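You operate a simulated robot arm through the tools that you are given. There is no shell and no other tool.

You run a simulated robot arm. Do the job below in one go: nothing can be reset, and whatever is moved stays where it is left.

TASK
Wind the green line off grey card 29 and put the card back.
Fine: dial to 10 m, yellow slider at green, card on the plate, dial back to 0.

It is judged by the outcome, as a careful person would: the job done as asked, and still so three seconds after it is handed in. It fails if anything else is knocked over, pushed out of place, dropped, spilled or broken.

THE ROBOT
A 7-joint arm with a fingered hand, fixed in place. Base frame: the origin is at the foot of the arm, x ahead of it, y to its left, z up. Readings come in mm, rad, newtons and seconds.
Its first joint turns from -2.897 to 2.897 rad. Payload 3.7 kg.
The tool frame sits at the grasp point between the pads (the TCP): z along the fingers, y along the line on which they close. The tips reach 25 mm beyond it. Largest opening 88 mm; the body of the gripper starts 29 mm behind the TCP. The gripper is a hand of 5 fingers: y runs from the thumb to the fingers, the wrist lies at [-13, -106, -174] in the tool frame, and closing takes about 1.5 s.
Orientation is that of the tool frame in the base frame, as a unit quaternion [x, y, z, w]. With the fingers straight down and the wrist toward the robot, the tool's x, y and z point along [0, 1, 0], [1, 0, 0] and [0, 0, -1] of the base frame.

THE INTERFACE
- The arm moves only by the tool arm_command. Its argument "steps" is a list of rows, each an object of numbers (a shift or turn left out is 0, a gripper value left out holds the last): "claw": the gripper command, from -1 (fully open) to 1 (shut), values between in proportion; "x", "y", "z": the shift along the tool's x, y, z in m; "ax", "ay", "az": the turn, a rotation vector about the tool's x, y, z in rad. In form: [{"claw": .., "x": .., "y": .., "z": .., "ax": .., "ay": .., "az": ..}, ...]. A call has 1 to 20 rows; each row is the pose to reach, as a shift and turn from the pose commanded when the call began, along the tool's axes at that moment. Rows are played at 5 a second. More than 50 mm and 0.15 rad between two rows, or a gripper value outside its range, and nothing of the call is played. Where a pose cannot be reached the arm comes as near as it can. A force on the tool above 40 N (or 10 N above the force at the start of the call, whichever is more), or a blocked arm, ends the call early, and 0.2 s more pass. Each finger travels about 108 mm/s and halts on what it meets, pressing with about 30 N; the grip force reading is that of the motor and also rises with nothing between the fingers. The clock runs only during rows and for 0.2 s after the last one: add rows that repeat a pose to give the fingers time. The reply holds the time, the measured pose of the TCP, the force on the tool along the base axes, the opening and the grip force, in the units named above and with some noise, with the torque about the TCP (base axes, N m) and any sound that the robot's microphone picked up.
- Cameras (640 x 400 px; columns grow to the right, rows downward): "scene" is fixed at [52.2, 652, 1634]; the picture's right is [-0.52, -0.85, 0.00], its down [-0.58, 0.35, -0.74] and it looks along [0.63, -0.38, -0.67] (base axes); focal length 365 px, centre (320, 200). "wrist" rides on the gripper at [59, -79, -105] in the tool frame; the picture's right is [-0.73, 0.32, -0.61], its down [-0.62, -0.68, 0.38] and it looks along [-0.29, 0.66, 0.70] (tool axes); focal length 234 px, centre (320, 200). There is no depth. A picture from a camera that has moved, and an enlarged one, comes with that camera's place and axes in the base frame and with its lens.
- grab_frame(camera): a new picture of that camera. It takes no simulated time.
- hand_shape(shape): the hand has 5 fingers and takes this shape, open, in about a second: jaw (thumb against the fingers, like two jaws); tri (thumb and two fingers); tip (a fingertip pinch); poke (one finger out to press); point (the index stretched); flat (the hand flat); cup (the hand cupped); fist (a fist). The gripper value then closes the fingers along that shape, each until it touches; the sizes above hold for jaw. It gives what a move gives, with no picture.
- enlarge(camera, box): a new picture of the part [left, top, right, bottom] of that camera's present view, enlarged. It takes no simulated time.
- close_job(): hands the job in; it is judged then, once.

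Places have to be worked out from the pictures, the camera data and where the tool is seen. Open the gripper and draw the arm clear of the work before you hand the job in, unless the task says otherwise.

The tools are called after "Emit:" as name(argument=value, ...) on one line, values as JSON. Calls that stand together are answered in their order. arm_command: Moves the arm, as the interface text tells. Its arguments: {"type":"object","properties":{"steps":{"type":"array"}},"required":["steps"]} The other tools are called the same way: hand_shape (shape) gives the hand a shape; grab_frame (camera) takes a picture; enlarge (camera, box) takes an enlarged picture of a part of a camera's view; close_job () hands the job in.

At the start:

```text
t: 0.0
position: [414.6, 269.9, 1252.5]
ee_rot: [0.707, 0.707, 0.0, 0.0]
contact_force: [-0.1, 0.4, 0.2]
torque: [-0.02, 0.03, -0.01]
opening: 87.8
gripper_force: 0.1
shape: jaw
```

scene: 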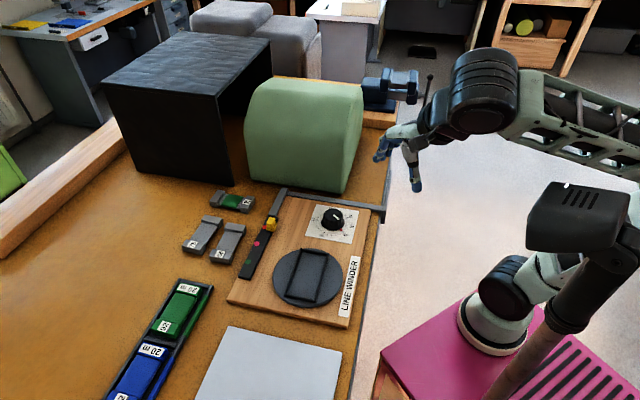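
wrist: 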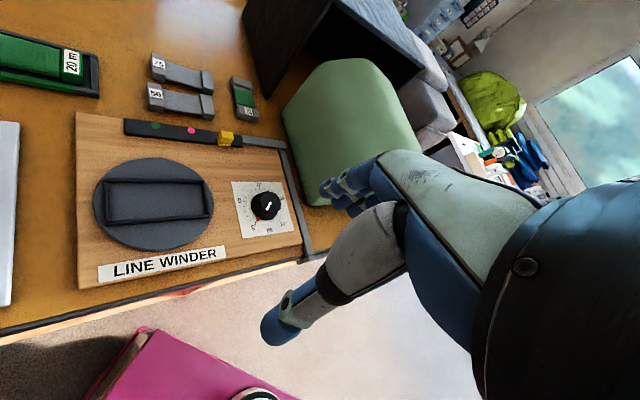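

I see a line winder board with dial, slider and plate, and grey cards next to it; I start by enlarging the pictures to read labels and work out places.

Emit:
enlarge(camera="scene", box=[170, 170, 400, 330])

Emit:
enlarge(camera="wrist", box=[60, 30, 320, 300])

Emit:
enlarge(camera="scene", box=[290, 180, 380, 250])

Emit:
enlarge(camera="scene", box=[80, 260, 240, 400])

```text
2.50 times, centred on (285, 250) of scene
camera zoom: at [52.2, 652.0, 1634.0], right [-0.52, -0.85, 0.0], down [-0.58, 0.35, -0.74], along [0.63, -0.38, -0.67], focal length 912 px, centre (408, 75)
```

zoom: 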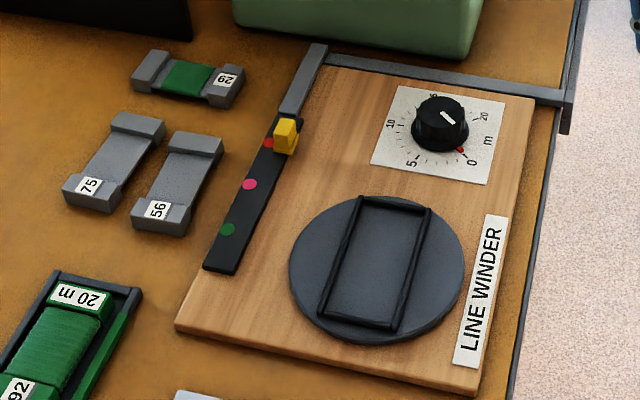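

```text
1.48 times, centred on (190, 165) of wrist
camera zoom: at [335.5, 329.8, 1358.8], right [0.32, -0.73, 0.61], down [-0.68, -0.62, -0.38], along [0.66, -0.29, -0.7], focal length 347 px, centre (513, 252)
```

zoom: 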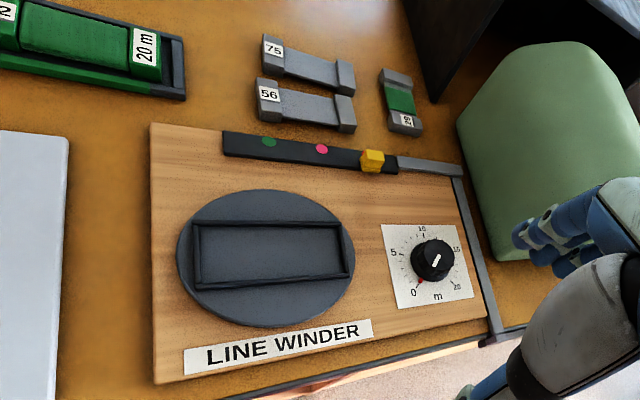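

```text
5.71 times, centred on (335, 215) of scene
camera zoom: at [52.2, 652.0, 1634.0], right [-0.52, -0.85, 0.0], down [-0.58, 0.35, -0.74], along [0.63, -0.38, -0.67], focal length 2084 px, centre (234, 114)
```

zoom: 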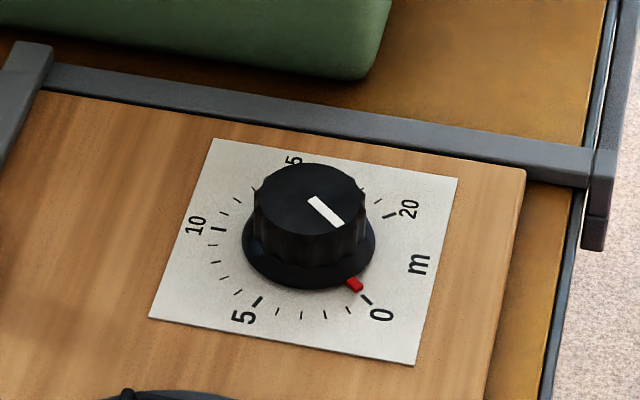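

```text
2.86 times, centred on (160, 330) of scene
camera zoom: at [52.2, 652.0, 1634.0], right [-0.52, -0.85, 0.0], down [-0.58, 0.35, -0.74], along [0.63, -0.38, -0.67], focal length 1042 px, centre (777, -171)
```

zoom: 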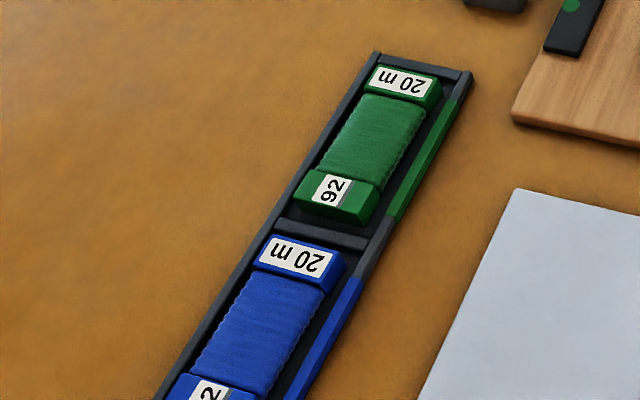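

The board top seems near z≈0.92 m and the dial red mark sits at 0. I look closer at the card, the slider marks, the plate and the surroundings.

Emit:
enlarge(camera="scene", box=[180, 180, 260, 230])

Emit:
enlarge(camera="scene", box=[235, 185, 305, 285])

Emit:
enlarge(camera="scene", box=[260, 230, 370, 330])

Emit:
enlarge(camera="wrist", box=[100, 40, 310, 170])

Emit:
enlarge(camera="scene", box=[340, 40, 640, 400])

```text
8.00 times, centred on (220, 205) of scene
camera zoom: at [52.2, 652.0, 1634.0], right [-0.52, -0.85, 0.0], down [-0.58, 0.35, -0.74], along [0.63, -0.38, -0.67], focal length 2917 px, centre (1120, 160)
```

zoom: 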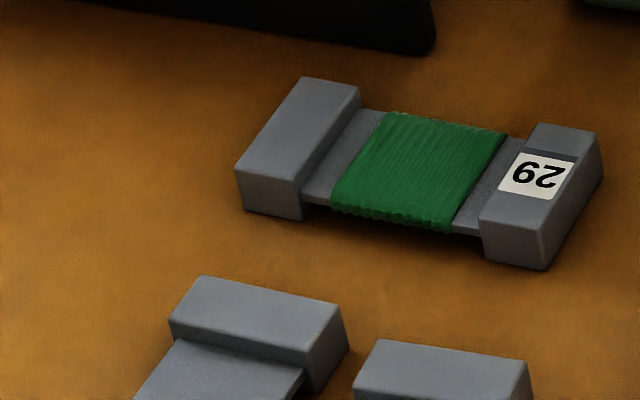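

```text
4.00 times, centred on (270, 235) of scene
camera zoom: at [52.2, 652.0, 1634.0], right [-0.52, -0.85, 0.0], down [-0.58, 0.35, -0.74], along [0.63, -0.38, -0.67], focal length 1458 px, centre (520, 60)
```

zoom: 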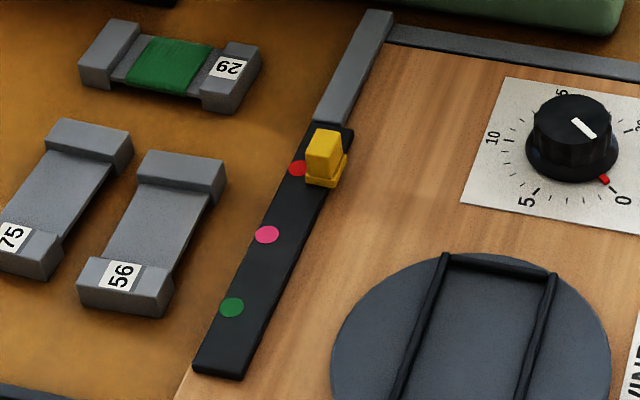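

```text
4.00 times, centred on (315, 280) of scene
camera zoom: at [52.2, 652.0, 1634.0], right [-0.52, -0.85, 0.0], down [-0.58, 0.35, -0.74], along [0.63, -0.38, -0.67], focal length 1458 px, centre (340, -120)
```

zoom: 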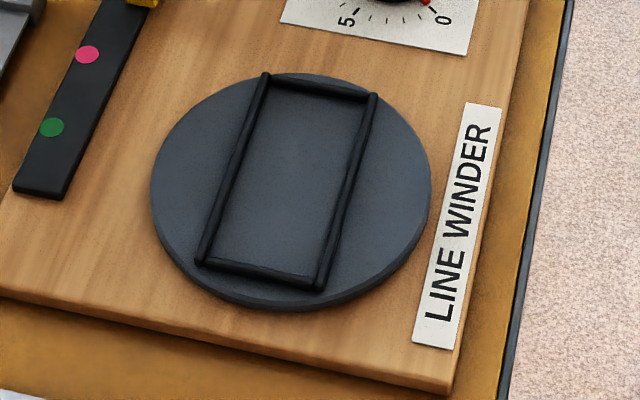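

```text
3.05 times, centred on (205, 105) of wrist
camera zoom: at [335.5, 329.8, 1358.8], right [0.32, -0.73, 0.61], down [-0.68, -0.62, -0.38], along [0.66, -0.29, -0.7], focal length 714 px, centre (670, 490)
```

zoom: 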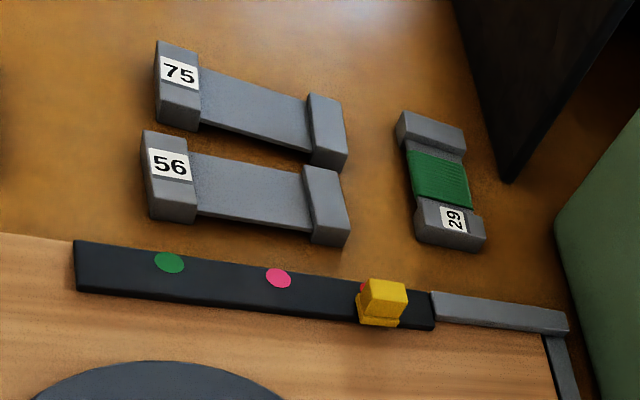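

```text
1.11 times, centred on (490, 220) of scene
camera zoom: at [52.2, 652.0, 1634.0], right [-0.52, -0.85, 0.0], down [-0.58, 0.35, -0.74], along [0.63, -0.38, -0.67], focal length 405 px, centre (131, 178)
```

zoom: 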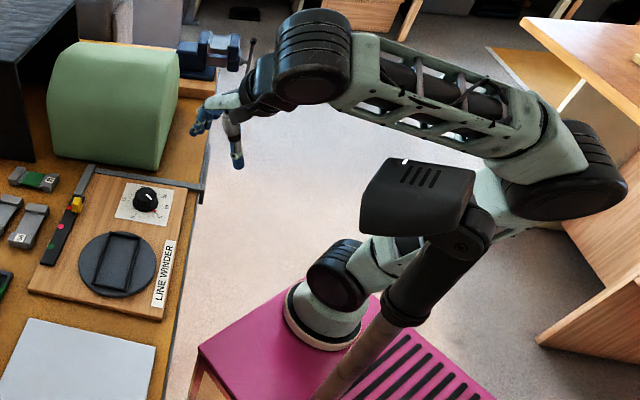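

The line card is clearly 29, and the board is rotated about 45° in the base frame. I look closely at the hand itself before moving.

Emit:
enlarge(camera="scene", box=[360, 40, 520, 200])

Emit:
enlarge(camera="wrist", box=[220, 100, 460, 360])

Emit:
enlarge(camera="scene", box=[90, 30, 400, 220])

```text
2.50 times, centred on (440, 120) of scene
camera zoom: at [52.2, 652.0, 1634.0], right [-0.52, -0.85, 0.0], down [-0.58, 0.35, -0.74], along [0.63, -0.38, -0.67], focal length 912 px, centre (20, 400)
```

zoom: 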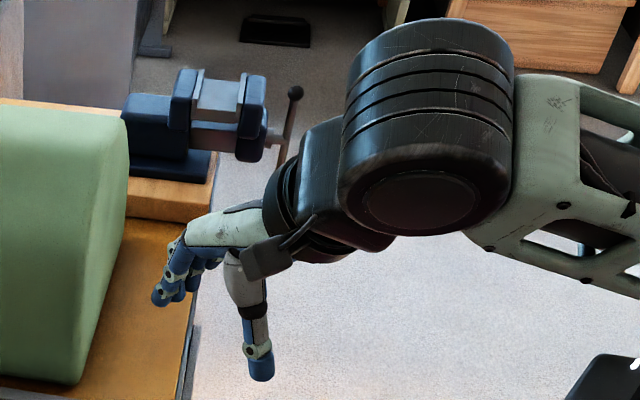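

```text
1.54 times, centred on (340, 230) of wrist
camera zoom: at [335.5, 329.8, 1358.8], right [0.32, -0.73, 0.61], down [-0.68, -0.62, -0.38], along [0.66, -0.29, -0.7], focal length 360 px, centre (289, 154)
```

zoom: 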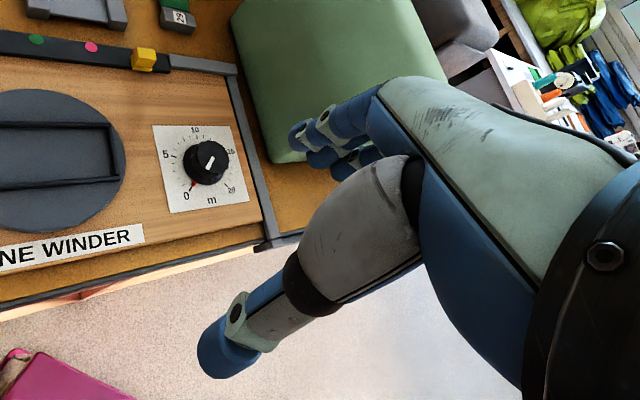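

```text
2.06 times, centred on (245, 125) of scene
camera zoom: at [52.2, 652.0, 1634.0], right [-0.52, -0.85, 0.0], down [-0.58, 0.35, -0.74], along [0.63, -0.38, -0.67], focal length 753 px, centre (475, 355)
```

zoom: 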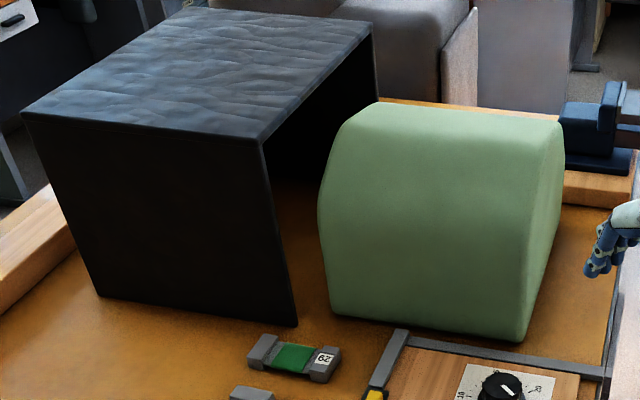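

The hand's forearm comes in from the thumb side, so at the dial (judged near x 615, y 268) I keep it away from the green block. I first move to a point well above the dial to calibrate with both cameras.

Emit:
arm_command(steps=[{"claw": -1, "y": 0.03, "z": 0.02, "az": -0.08}, {"y": 0.06, "z": 0.04, "az": -0.16}, {"y": 0.09, "z": 0.06, "az": -0.24}, {"y": 0.12, "z": 0.08, "az": -0.32}, {"y": 0.15, "z": 0.1, "az": -0.4}, {"y": 0.18, "z": 0.12, "az": -0.46}, {"y": 0.2, "z": 0.13, "az": -0.524}, {"y": 0.2, "z": 0.13, "az": -0.524}])

```text
t: 1.8
position: [614.3, 270.8, 1123.5]
ee_rot: [0.5, 0.866, 0.0, 0.0]
contact_force: [-0.5, 0.7, 0.7]
torque: [-0.03, 0.0, 0.02]
opening: 87.7
gripper_force: 0.1
shape: jaw
```

The arm reached the pose with ψ=30°. I take both pictures for calibration.

Emit:
grab_frame(camera="scene")

Emit:
grab_frame(camera="wrist")

```text
taken
```

scene: 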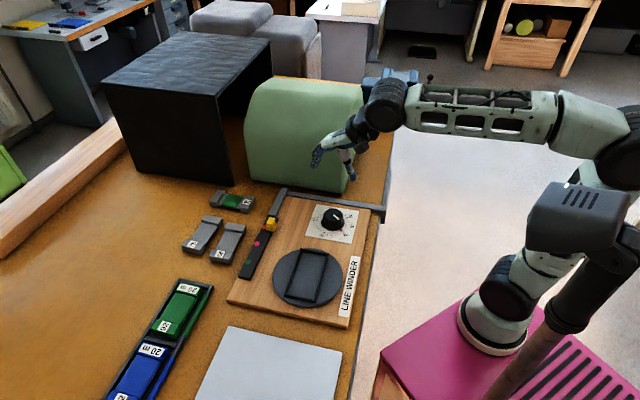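

```text
taken
camera wrist: at [516.7, 282.6, 1229.1], right [0.64, -0.47, 0.61], down [-0.28, -0.88, -0.38], along [0.71, 0.08, -0.7], focal length 234 px, centre (320, 200)
```

wrist: 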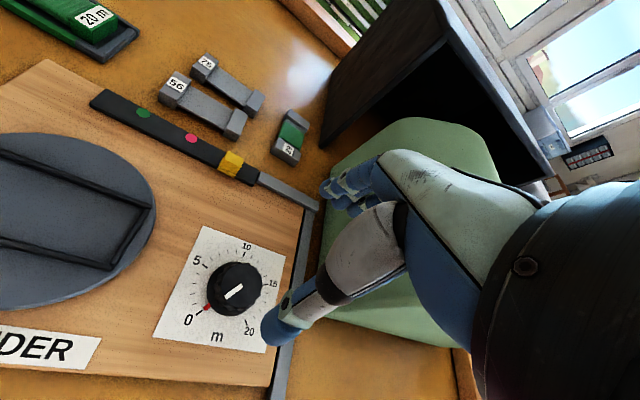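

The tool projects where expected. I enlarge the dial and the nearby items from this wrist view for triangulation.

Emit:
enlarge(camera="wrist", box=[140, 210, 300, 370])

Emit:
enlarge(camera="wrist", box=[80, 40, 340, 220])

Emit:
enlarge(camera="scene", box=[280, 100, 400, 260])

```text
2.50 times, centred on (220, 290) of wrist
camera zoom: at [516.7, 282.6, 1229.1], right [0.64, -0.47, 0.61], down [-0.28, -0.88, -0.38], along [0.71, 0.08, -0.7], focal length 585 px, centre (570, -25)
```

zoom: 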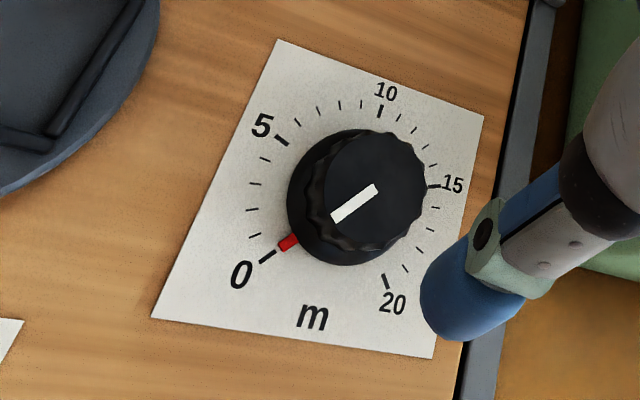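

```text
2.22 times, centred on (210, 130) of wrist
camera zoom: at [516.7, 282.6, 1229.1], right [0.64, -0.47, 0.61], down [-0.28, -0.88, -0.38], along [0.71, 0.08, -0.7], focal length 520 px, centre (564, 356)
```

zoom: 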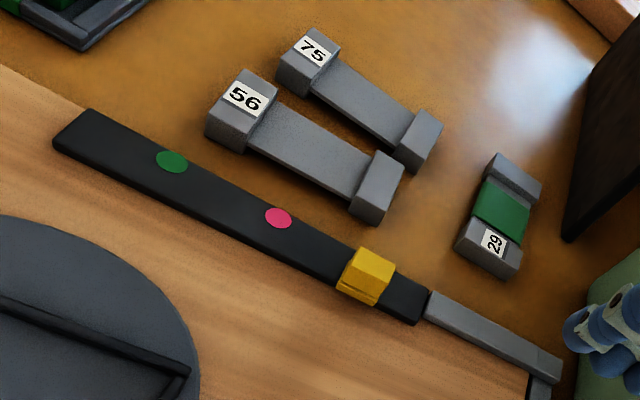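

```text
2.50 times, centred on (340, 180) of scene
camera zoom: at [52.2, 652.0, 1634.0], right [-0.52, -0.85, 0.0], down [-0.58, 0.35, -0.74], along [0.63, -0.38, -0.67], focal length 912 px, centre (270, 250)
```

zoom: 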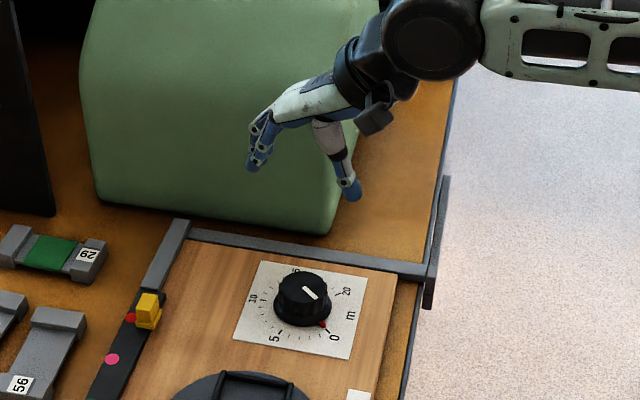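

Triangulation puts the board top at z≈918 and the knob centre at about (625, 260), top at z≈946, ~50 mm across; the scale is 14° per metre, with 0 at 185° and 10 at 45°. I go above the knob at z≈1000 and turn the hand to ψ=60°, leaving room to turn clockwise.

Emit:
arm_command(steps=[{"claw": -1, "x": -0.004, "y": 0.001, "z": 0.02, "az": -0.1}, {"x": -0.008, "y": 0.002, "z": 0.04, "az": -0.2}, {"x": -0.011, "y": 0.003, "z": 0.06, "az": -0.3}, {"x": -0.0142, "y": 0.0042, "z": 0.08, "az": -0.4}, {"x": -0.0142, "y": 0.0042, "z": 0.1, "az": -0.48}, {"x": -0.0142, "y": 0.0042, "z": 0.115, "az": -0.524}, {"x": -0.0142, "y": 0.0042, "z": 0.1225, "az": -0.524}, {"x": -0.0142, "y": 0.0042, "z": 0.1225, "az": -0.524}])

Emit:
enlarge(camera="scene", box=[280, 130, 400, 260])

Emit:
grab_frame(camera="wrist")

```text
t: 3.6
position: [624.8, 260.1, 1000.5]
ee_rot: [0.257, 0.966, 0.001, 0.0]
contact_force: [0.3, 0.2, -0.3]
torque: [0.0, 0.0, 0.02]
opening: 87.5
gripper_force: 0.1
shape: jaw
```

```text
3.08 times, centred on (340, 195) of scene
camera zoom: at [52.2, 652.0, 1634.0], right [-0.52, -0.85, 0.0], down [-0.58, 0.35, -0.74], along [0.63, -0.38, -0.67], focal length 1122 px, centre (258, 215)
```

zoom: 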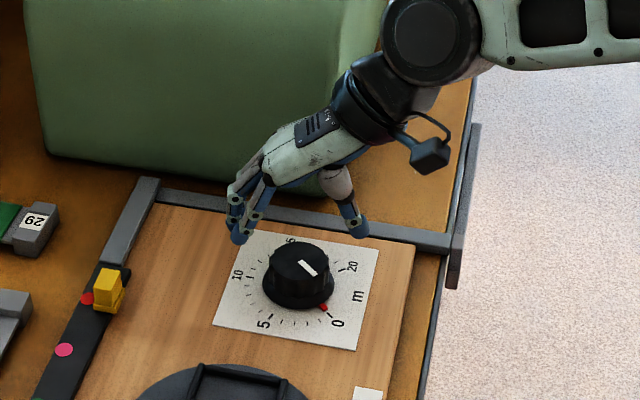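

```text
taken
camera wrist: at [534.8, 222.0, 1105.6], right [0.79, -0.08, 0.61], down [0.2, -0.9, -0.38], along [0.58, 0.42, -0.7], focal length 234 px, centre (320, 200)
```

wrist: 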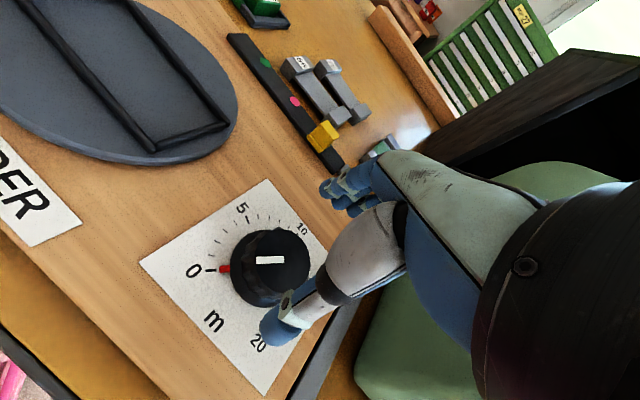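

Pose reached. I enlarge the wrist view to compare the knob top with the tool axis.

Emit:
enlarge(camera="wrist", box=[200, 190, 360, 350])

Emit:
enlarge(camera="scene", box=[300, 170, 370, 240])

```text
2.50 times, centred on (280, 270) of wrist
camera zoom: at [534.8, 222.0, 1105.6], right [0.79, -0.08, 0.61], down [0.2, -0.9, -0.38], along [0.58, 0.42, -0.7], focal length 585 px, centre (420, 25)
```

zoom: 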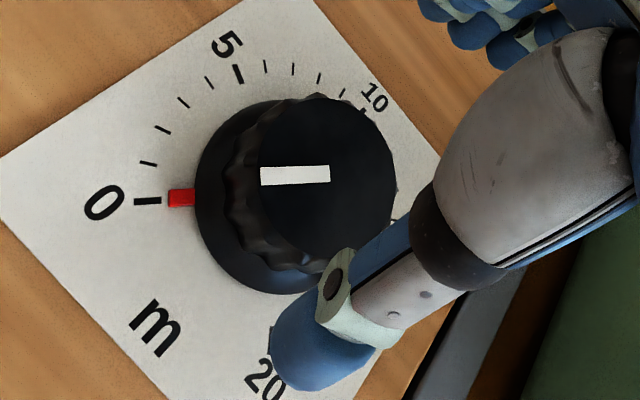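

```text
5.71 times, centred on (335, 205) of scene
camera zoom: at [52.2, 652.0, 1634.0], right [-0.52, -0.85, 0.0], down [-0.58, 0.35, -0.74], along [0.63, -0.38, -0.67], focal length 2084 px, centre (234, 171)
```

zoom: 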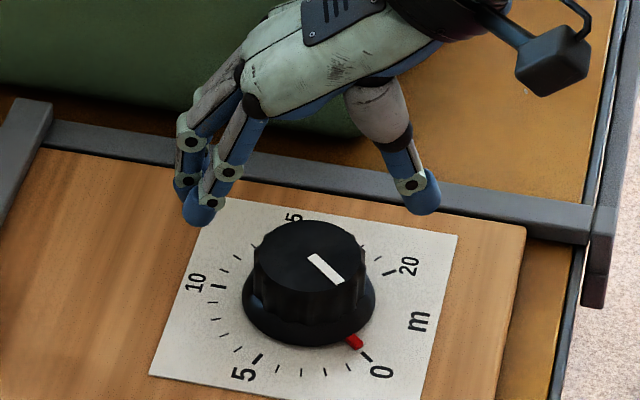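

The knob centre agrees with the tool axis to within a few mm. I descend to TCP z≈956 (tips above the skirt) with the hand open.

Emit:
arm_command(steps=[{"claw": -1, "x": -0.0012, "y": -0.0003, "z": 0.012}, {"x": -0.0012, "y": -0.0003, "z": 0.024}, {"x": -0.0012, "y": -0.0003, "z": 0.034}, {"x": -0.0012, "y": -0.0003, "z": 0.04}, {"x": -0.0012, "y": -0.0003, "z": 0.044}, {"x": -0.0012, "y": -0.0003, "z": 0.044}])

Emit:
enlarge(camera="scene", box=[300, 170, 370, 240])

Emit:
enlarge(camera="wrist", box=[220, 160, 380, 320])

```text
t: 5.0
position: [625.0, 259.7, 955.6]
ee_rot: [0.257, 0.966, 0.0, 0.0]
contact_force: [-0.2, -0.5, -0.7]
torque: [-0.02, -0.01, 0.04]
opening: 87.9
gripper_force: 0.1
shape: jaw
```

```text
5.71 times, centred on (335, 205) of scene
camera zoom: at [52.2, 652.0, 1634.0], right [-0.52, -0.85, 0.0], down [-0.58, 0.35, -0.74], along [0.63, -0.38, -0.67], focal length 2084 px, centre (234, 171)
```

zoom: 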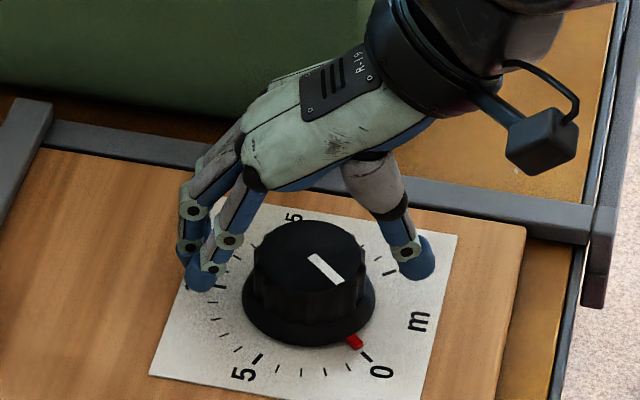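

```text
2.50 times, centred on (300, 240) of wrist
camera zoom: at [535.8, 221.1, 1062.2], right [0.79, -0.08, 0.61], down [0.2, -0.9, -0.38], along [0.58, 0.42, -0.7], focal length 585 px, centre (370, 100)
```

zoom: 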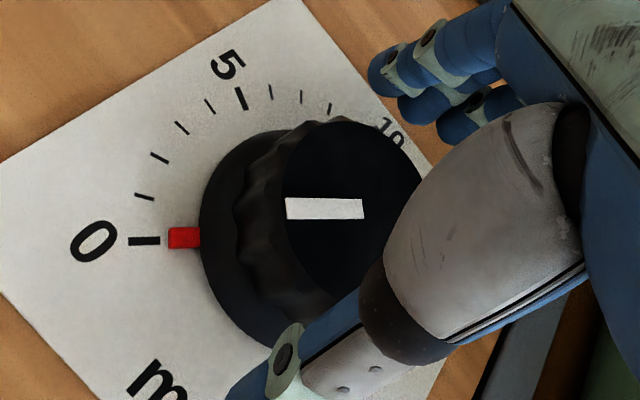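

The tips straddle the knob and the tool axis projects onto the knob axis. I close the hand on the knob.

Emit:
arm_command(steps=[{"claw": -0.5}, {"claw": 0}, {"claw": 0.5}, {"claw": 1}, {"claw": 1}, {"claw": 1}, {"claw": 1}, {"claw": 1}, {"claw": 1}])

Emit:
enlarge(camera="scene", box=[300, 170, 370, 240])

Emit:
enlarge(camera="wrist", box=[220, 160, 380, 320])

```text
t: 7.0
position: [626.3, 259.2, 956.3]
ee_rot: [0.258, 0.966, 0.0, -0.001]
contact_force: [-3.7, -5.1, -2.2]
torque: [-0.07, 0.08, 0.01]
opening: 43.9
gripper_force: 30.0
shape: jaw
```

```text
5.71 times, centred on (335, 205) of scene
camera zoom: at [52.2, 652.0, 1634.0], right [-0.52, -0.85, 0.0], down [-0.58, 0.35, -0.74], along [0.63, -0.38, -0.67], focal length 2084 px, centre (234, 171)
```

zoom: 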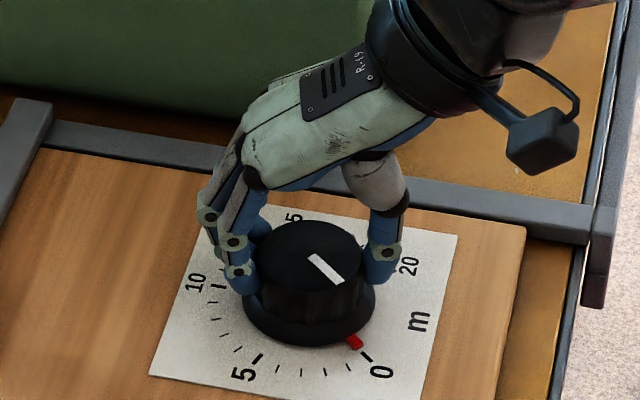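

```text
2.50 times, centred on (300, 240) of wrist
camera zoom: at [535.7, 220.9, 1062.4], right [0.79, -0.08, 0.61], down [0.2, -0.9, -0.38], along [0.58, 0.42, -0.7], focal length 585 px, centre (370, 100)
```

zoom: 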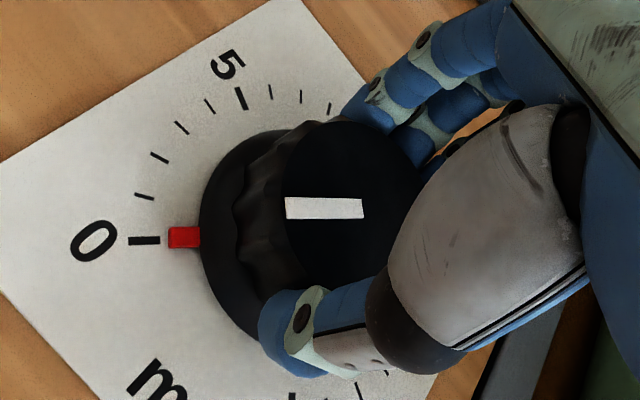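

The grip holds at 30 N with a 44 mm opening. I try a first small clockwise turn (+az) of 0.3 rad and watch forces and the mark.

Emit:
arm_command(steps=[{"claw": 1, "az": 0.05}, {"az": 0.1}, {"az": 0.15}, {"az": 0.2}, {"az": 0.25}, {"az": 0.3}, {"az": 0.3}])

Emit:
enlarge(camera="scene", box=[300, 170, 370, 240])

Emit:
enlarge(camera="wrist", box=[220, 160, 380, 320])

```text
t: 8.6
position: [625.1, 260.0, 956.1]
ee_rot: [0.401, 0.916, -0.001, 0.0]
contact_force: [-5.6, -2.9, -0.3]
torque: [-0.03, 0.05, 0.01]
opening: 43.7
gripper_force: 30.7
shape: jaw
```

```text
5.71 times, centred on (335, 205) of scene
camera zoom: at [52.2, 652.0, 1634.0], right [-0.52, -0.85, 0.0], down [-0.58, 0.35, -0.74], along [0.63, -0.38, -0.67], focal length 2084 px, centre (234, 171)
```

zoom: 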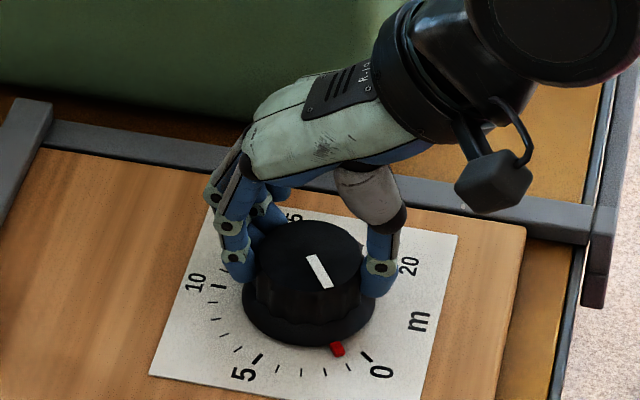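

```text
2.50 times, centred on (300, 240) of wrist
camera zoom: at [528.0, 249.6, 1062.1], right [0.73, -0.31, 0.61], down [-0.08, -0.92, -0.38], along [0.68, 0.23, -0.7], focal length 585 px, centre (370, 100)
```

zoom: 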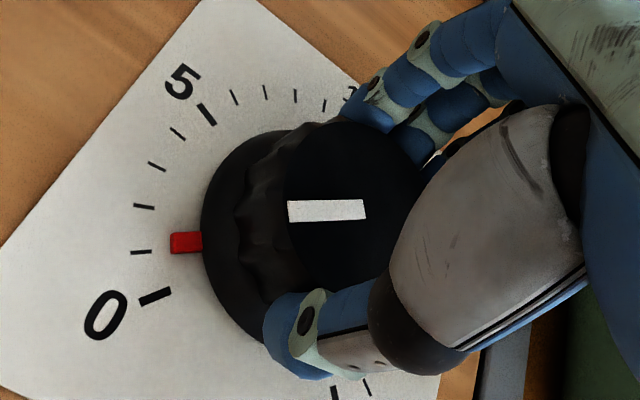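

The knob turns with the hand without slip. I continue clockwise by 0.9 rad in the same grip.

Emit:
arm_command(steps=[{"claw": 1, "az": 0.08}, {"az": 0.16}, {"az": 0.24}, {"az": 0.32}, {"az": 0.4}, {"az": 0.48}, {"az": 0.56}, {"az": 0.64}, {"az": 0.72}, {"az": 0.8}, {"az": 0.86}, {"az": 0.9}, {"az": 0.9}])

Emit:
grab_frame(camera="scene")

Emit:
enlarge(camera="wrist", box=[220, 160, 380, 320])

```text
t: 11.4
position: [626.7, 260.1, 956.0]
ee_rot: [0.76, 0.65, 0.0, 0.0]
contact_force: [0.4, 1.0, 0.9]
torque: [0.01, -0.1, 0.02]
opening: 43.6
gripper_force: 29.7
shape: jaw
```

```text
taken
```

scene: 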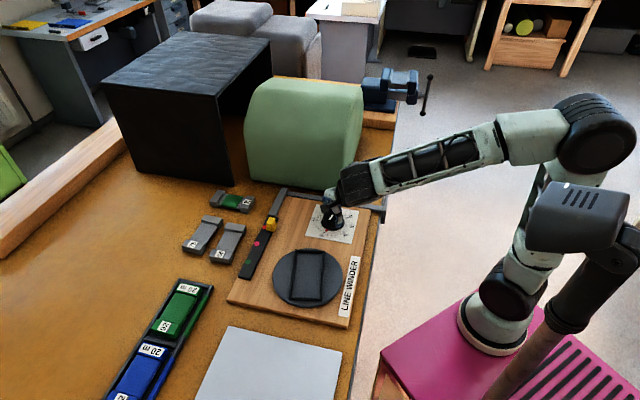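

```text
2.50 times, centred on (300, 240) of wrist
camera zoom: at [556.9, 330.2, 1062.2], right [0.21, -0.77, 0.61], down [-0.77, -0.51, -0.38], along [0.61, -0.39, -0.7], focal length 585 px, centre (370, 100)
```

zoom: 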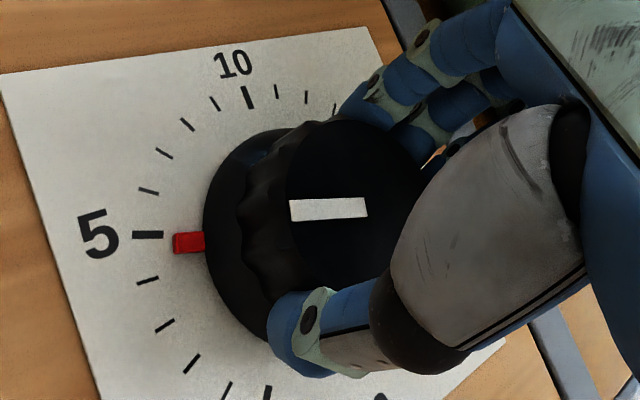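

The mark is just short of 5 and forces are tiny. I keep turning in the same grip, 0.6 rad more, checking the reached pose.

Emit:
arm_command(steps=[{"claw": 1, "az": 0.08}, {"az": 0.16}, {"az": 0.24}, {"az": 0.32}, {"az": 0.4}, {"az": 0.48}, {"az": 0.56}, {"az": 0.6}, {"az": 0.6}])

Emit:
enlarge(camera="wrist", box=[220, 160, 380, 320])

Emit:
grab_frame(camera="scene")

```text
t: 13.4
position: [626.1, 259.5, 956.9]
ee_rot: [0.917, 0.398, 0.0, 0.001]
contact_force: [1.9, -2.2, -0.4]
torque: [-0.02, -0.05, 0.03]
opening: 43.8
gripper_force: 29.8
shape: jaw
```

```text
2.50 times, centred on (300, 240) of wrist
camera zoom: at [608.7, 356.9, 1062.2], right [-0.26, -0.75, 0.61], down [-0.92, 0.01, -0.38], along [0.28, -0.66, -0.7], focal length 585 px, centre (370, 100)
```

zoom: 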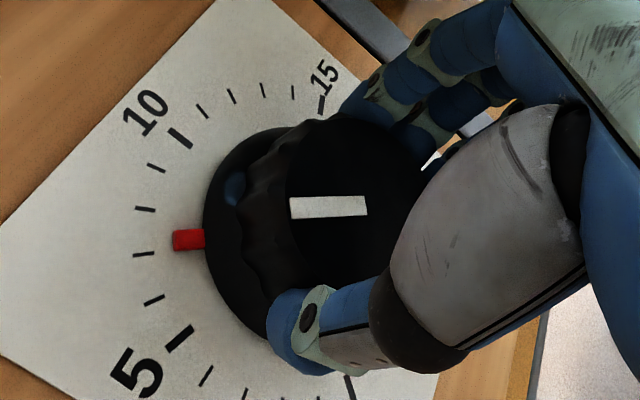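

```text
taken
```

scene: 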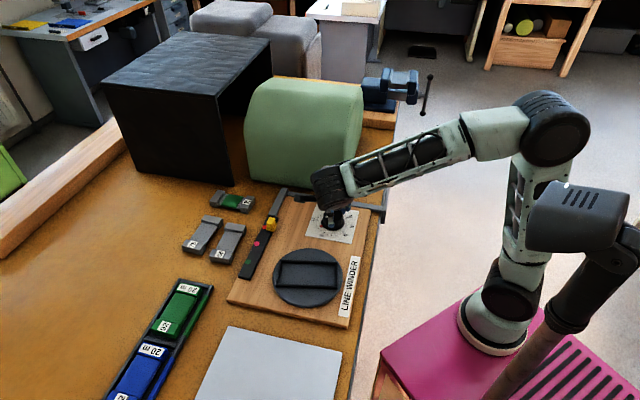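

The knob is at about 7.4, and I notice the plate turns along with the dial. I turn the last 0.643 rad toward 10.

Emit:
arm_command(steps=[{"claw": 1, "az": 0.08}, {"az": 0.16}, {"az": 0.24}, {"az": 0.32}, {"az": 0.4}, {"az": 0.48}, {"az": 0.56}, {"az": 0.61}, {"az": 0.643}, {"az": 0.643}])

Emit:
enlarge(camera="wrist", box=[220, 160, 380, 320])

Emit:
grab_frame(camera="scene")

```text
t: 15.6
position: [625.6, 259.3, 957.0]
ee_rot: [0.996, 0.087, 0.0, -0.001]
contact_force: [1.6, -2.0, -0.4]
torque: [-0.07, -0.07, 0.04]
opening: 43.6
gripper_force: 30.5
shape: jaw
```

```text
2.50 times, centred on (300, 240) of wrist
camera zoom: at [670.1, 348.2, 1062.3], right [-0.66, -0.44, 0.61], down [-0.73, 0.56, -0.38], along [-0.17, -0.7, -0.7], focal length 585 px, centre (370, 100)
```

zoom: 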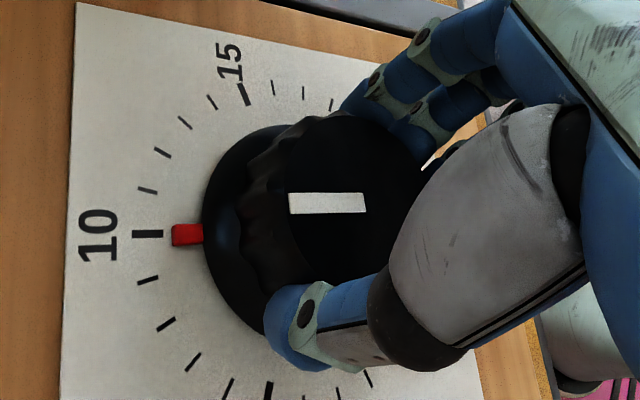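

```text
taken
```

scene: 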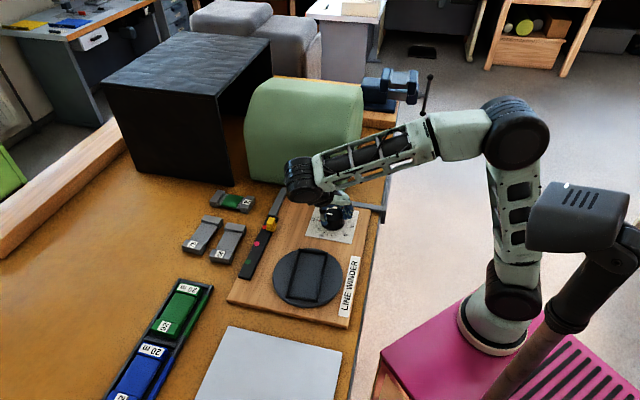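

The red mark now points at 10 and the plate frame is back aligned with the board. I open the hand and lift straight up.

Emit:
arm_command(steps=[{"claw": 0.5}, {"claw": 0}, {"claw": -0.5}, {"claw": -1}, {"claw": -1}, {"claw": -1}, {"claw": -1}, {"claw": -1, "z": -0.02}, {"z": -0.05}, {"z": -0.08}, {"z": -0.1}, {"z": -0.1}])

Emit:
enlarge(camera="wrist", box=[180, 160, 380, 360])

Emit:
enlarge(camera="scene", box=[210, 170, 390, 330])

```text
t: 18.2
position: [625.1, 260.0, 1057.0]
ee_rot: [0.996, 0.088, 0.0, 0.0]
contact_force: [0.6, 0.6, 0.3]
torque: [-0.04, -0.02, 0.0]
opening: 87.7
gripper_force: 0.1
shape: jaw
```

```text
2.00 times, centred on (280, 260) of wrist
camera zoom: at [670.1, 348.1, 1162.2], right [-0.66, -0.44, 0.61], down [-0.73, 0.56, -0.38], along [-0.17, -0.7, -0.7], focal length 468 px, centre (400, 80)
```

zoom: 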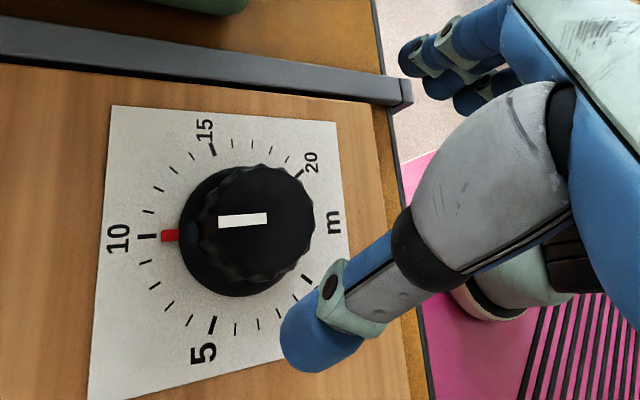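

```text
2.50 times, centred on (300, 250) of scene
camera zoom: at [52.2, 652.0, 1634.0], right [-0.52, -0.85, 0.0], down [-0.58, 0.35, -0.74], along [0.63, -0.38, -0.67], focal length 912 px, centre (370, 75)
```

zoom: 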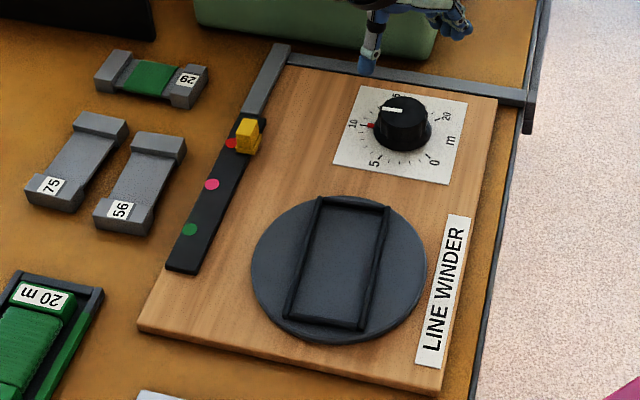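

The dial stays at 10. The slider is judged at about (688, 413) with its top near z≈953; the green dot is ~119 mm further along the track. I move above the slider with ψ=-45°, so the hand closes along the track.

Emit:
arm_command(steps=[{"claw": -1, "x": 0.011, "y": -0.018, "z": 0.0, "az": -0.08}, {"x": 0.022, "y": -0.036, "z": 0.0, "az": -0.16}, {"x": 0.033, "y": -0.053, "z": 0.0, "az": -0.24}, {"x": 0.044, "y": -0.071, "z": 0.0, "az": -0.32}, {"x": 0.055, "y": -0.089, "z": 0.01, "az": -0.4}, {"x": 0.066, "y": -0.106, "z": 0.02, "az": -0.48}, {"x": 0.077, "y": -0.124, "z": 0.03, "az": -0.56}, {"x": 0.0877, "y": -0.1416, "z": 0.04, "az": -0.61}, {"x": 0.0877, "y": -0.1416, "z": 0.046, "az": -0.61}, {"x": 0.0877, "y": -0.1416, "z": 0.046, "az": -0.61}])

Emit:
grab_frame(camera="wrist")

Emit:
enlarge(camera="scene", box=[220, 150, 340, 270])

```text
t: 20.4
position: [687.1, 414.8, 1011.5]
ee_rot: [0.924, 0.383, 0.0, 0.0]
contact_force: [0.7, -0.5, 0.9]
torque: [0.01, 0.01, -0.01]
opening: 87.5
gripper_force: 0.0
shape: jaw
```

```text
taken
camera wrist: at [673.4, 513.1, 1115.9], right [-0.28, -0.74, 0.61], down [-0.92, 0.04, -0.38], along [0.26, -0.67, -0.7], focal length 234 px, centre (320, 200)
```

wrist: 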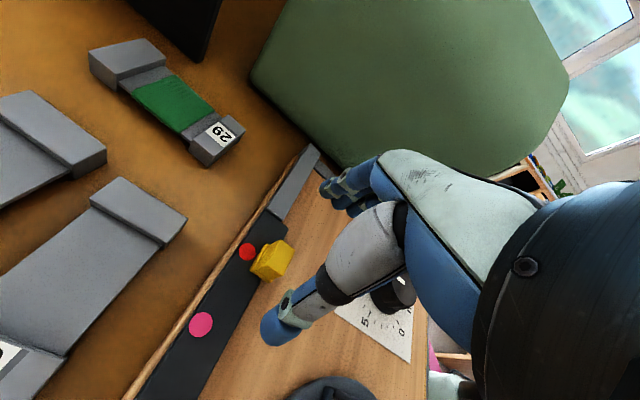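

```text
3.33 times, centred on (280, 210) of scene
camera zoom: at [52.2, 652.0, 1634.0], right [-0.52, -0.85, 0.0], down [-0.58, 0.35, -0.74], along [0.63, -0.38, -0.67], focal length 1215 px, centre (453, 167)
```

zoom: 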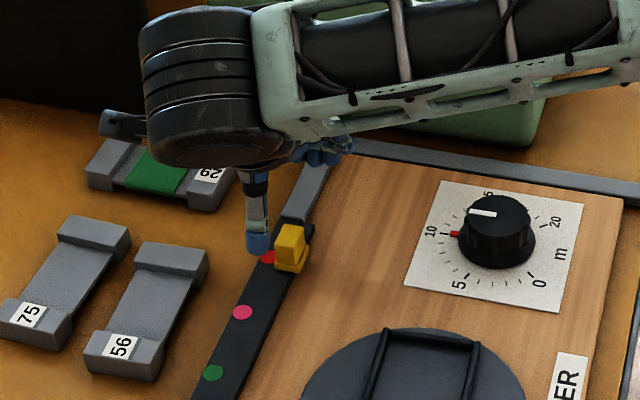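

The hand is above the slider. I enlarge the wrist view to locate the slider block and the dots precisely.

Emit:
enlarge(camera="wrist", box=[180, 200, 340, 360])

Emit:
enlarge(camera="scene", box=[250, 200, 300, 260])

```text
2.50 times, centred on (260, 280) of wrist
camera zoom: at [673.4, 513.1, 1115.9], right [-0.28, -0.74, 0.61], down [-0.92, 0.04, -0.38], along [0.26, -0.67, -0.7], focal length 585 px, centre (470, 0)
```

zoom: 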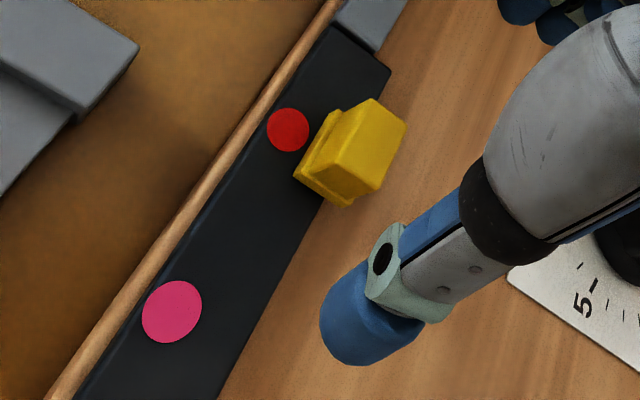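

```text
6.67 times, centred on (275, 230) of scene
camera zoom: at [52.2, 652.0, 1634.0], right [-0.52, -0.85, 0.0], down [-0.58, 0.35, -0.74], along [0.63, -0.38, -0.67], focal length 2431 px, centre (620, 0)
```

zoom: 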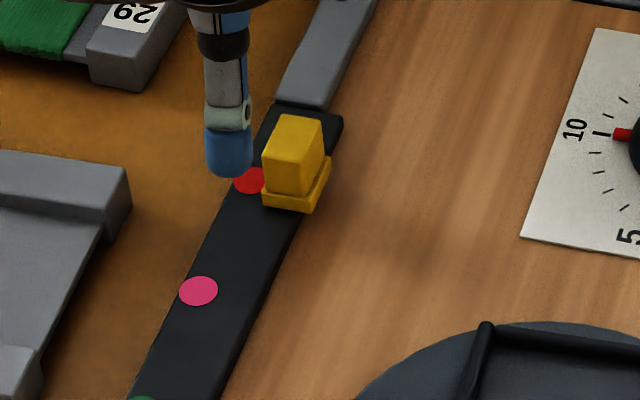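

I judge the block top at z≈953, centre (689, 413). I descend to TCP z≈963 with a partly opened hand straddling the block.

Emit:
arm_command(steps=[{"claw": -0.5, "x": 0.0005, "z": 0.0}, {"x": 0.0005, "z": 0.01}, {"x": 0.0005, "z": 0.02}, {"x": 0.0005, "z": 0.03}, {"x": 0.0005, "z": 0.04}, {"x": 0.0005, "z": 0.047}, {"x": 0.0005, "z": 0.047}])

Emit:
enlarge(camera="wrist", box=[200, 160, 360, 320])

Emit:
enlarge(camera="scene", box=[250, 190, 310, 250])

```text
t: 22.0
position: [688.1, 413.0, 963.2]
ee_rot: [0.924, 0.383, 0.0, 0.001]
contact_force: [0.2, 0.6, -0.1]
torque: [-0.03, 0.02, -0.01]
opening: 66.3
gripper_force: 0.0
shape: jaw
```

```text
2.50 times, centred on (280, 240) of wrist
camera zoom: at [673.7, 512.4, 1068.8], right [-0.28, -0.74, 0.61], down [-0.92, 0.04, -0.38], along [0.26, -0.67, -0.7], focal length 585 px, centre (420, 100)
```

zoom: 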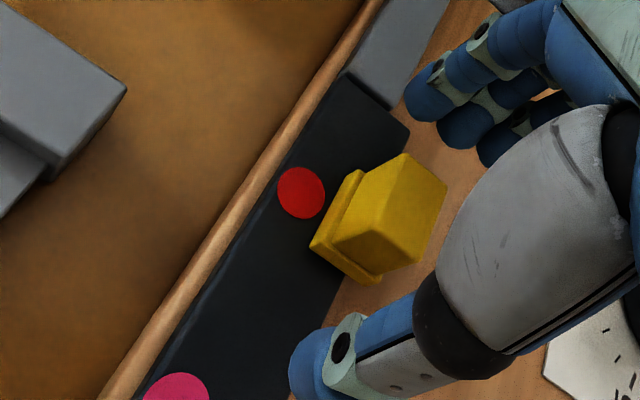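

```text
6.67 times, centred on (280, 220) of scene
camera zoom: at [52.2, 652.0, 1634.0], right [-0.52, -0.85, 0.0], down [-0.58, 0.35, -0.74], along [0.63, -0.38, -0.67], focal length 2431 px, centre (587, 67)
```

zoom: 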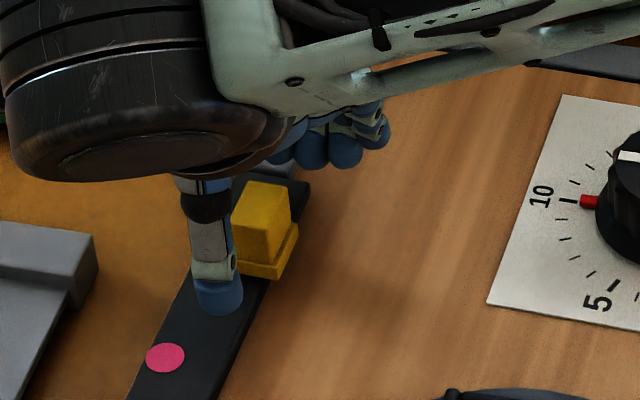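

The block is between thumb and fingers; the thumb sits a few mm off towards the outer side, so I shift 5 mm along -x and close on the block.

Emit:
arm_command(steps=[{"claw": -0.5, "x": -0.005}, {"claw": -0.2, "x": -0.005}, {"claw": 0.2, "x": -0.005}, {"claw": 0.5, "x": -0.005}, {"claw": 0.8, "x": -0.005}, {"claw": 0.8, "x": -0.005}, {"claw": 0.8, "x": -0.005}, {"claw": 0.8, "x": -0.005}])

Emit:
enlarge(camera="wrist", box=[200, 160, 360, 320])

Emit:
enlarge(camera="scene", box=[250, 190, 310, 250])

```text
t: 23.8
position: [684.2, 412.3, 964.3]
ee_rot: [0.923, 0.384, 0.001, -0.001]
contact_force: [-10.6, 5.3, -2.5]
torque: [0.1, 0.18, -0.08]
opening: 15.0
gripper_force: 29.9
shape: jaw
```

```text
2.50 times, centred on (280, 240) of wrist
camera zoom: at [669.3, 509.8, 1068.9], right [-0.28, -0.74, 0.61], down [-0.92, 0.04, -0.38], along [0.26, -0.67, -0.7], focal length 585 px, centre (420, 100)
```

zoom: 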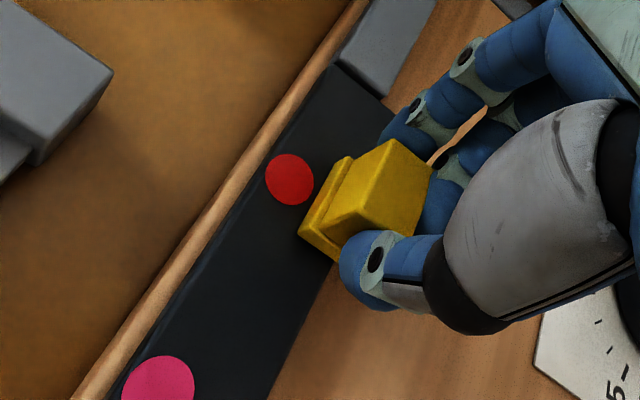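

```text
6.67 times, centred on (280, 220) of scene
camera zoom: at [52.2, 652.0, 1634.0], right [-0.52, -0.85, 0.0], down [-0.58, 0.35, -0.74], along [0.63, -0.38, -0.67], focal length 2431 px, centre (587, 67)
```

zoom: 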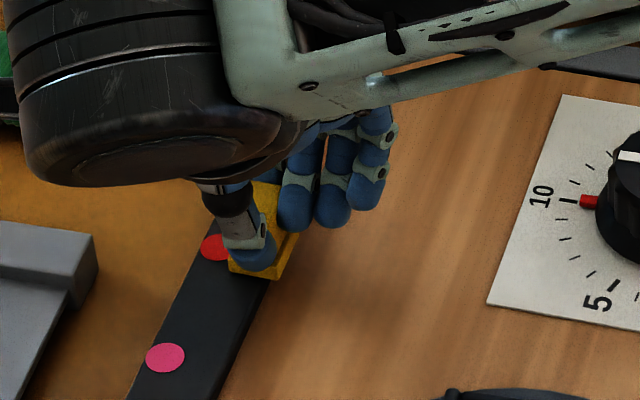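

The block is held between thumb and index. I slide 60 mm along the track (−y) and look.

Emit:
arm_command(steps=[{"claw": 0.8, "y": -0.005}, {"y": -0.012}, {"y": -0.02}, {"y": -0.028}, {"y": -0.036}, {"y": -0.044}, {"y": -0.052}, {"y": -0.06}, {"y": -0.06}])

Emit:
enlarge(camera="wrist", box=[200, 160, 360, 320])

Emit:
enlarge(camera="scene", box=[230, 200, 310, 290])

```text
t: 25.8
position: [641.1, 453.7, 963.3]
ee_rot: [0.924, 0.383, 0.0, 0.0]
contact_force: [-4.1, -0.9, -5.4]
torque: [-0.11, -0.04, -0.14]
opening: 14.2
gripper_force: 30.2
shape: jaw
```

```text
2.50 times, centred on (280, 240) of wrist
camera zoom: at [627.5, 551.8, 1069.2], right [-0.28, -0.74, 0.61], down [-0.92, 0.04, -0.38], along [0.26, -0.67, -0.7], focal length 585 px, centre (420, 100)
```

zoom: 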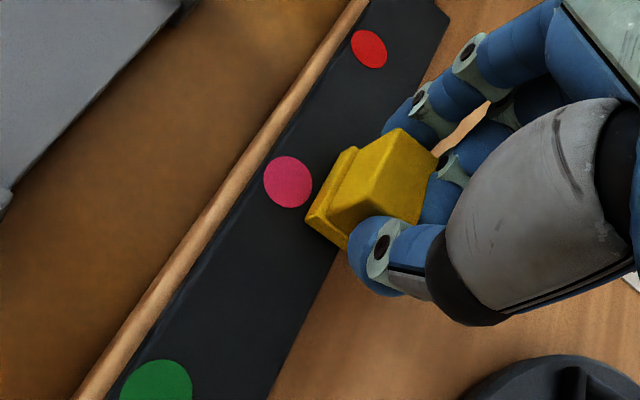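

```text
4.44 times, centred on (270, 245) of scene
camera zoom: at [52.2, 652.0, 1634.0], right [-0.52, -0.85, 0.0], down [-0.58, 0.35, -0.74], along [0.63, -0.38, -0.67], focal length 1621 px, centre (542, 0)
```

zoom: 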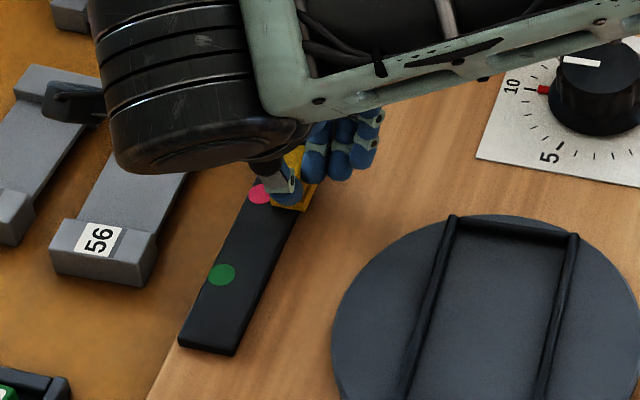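

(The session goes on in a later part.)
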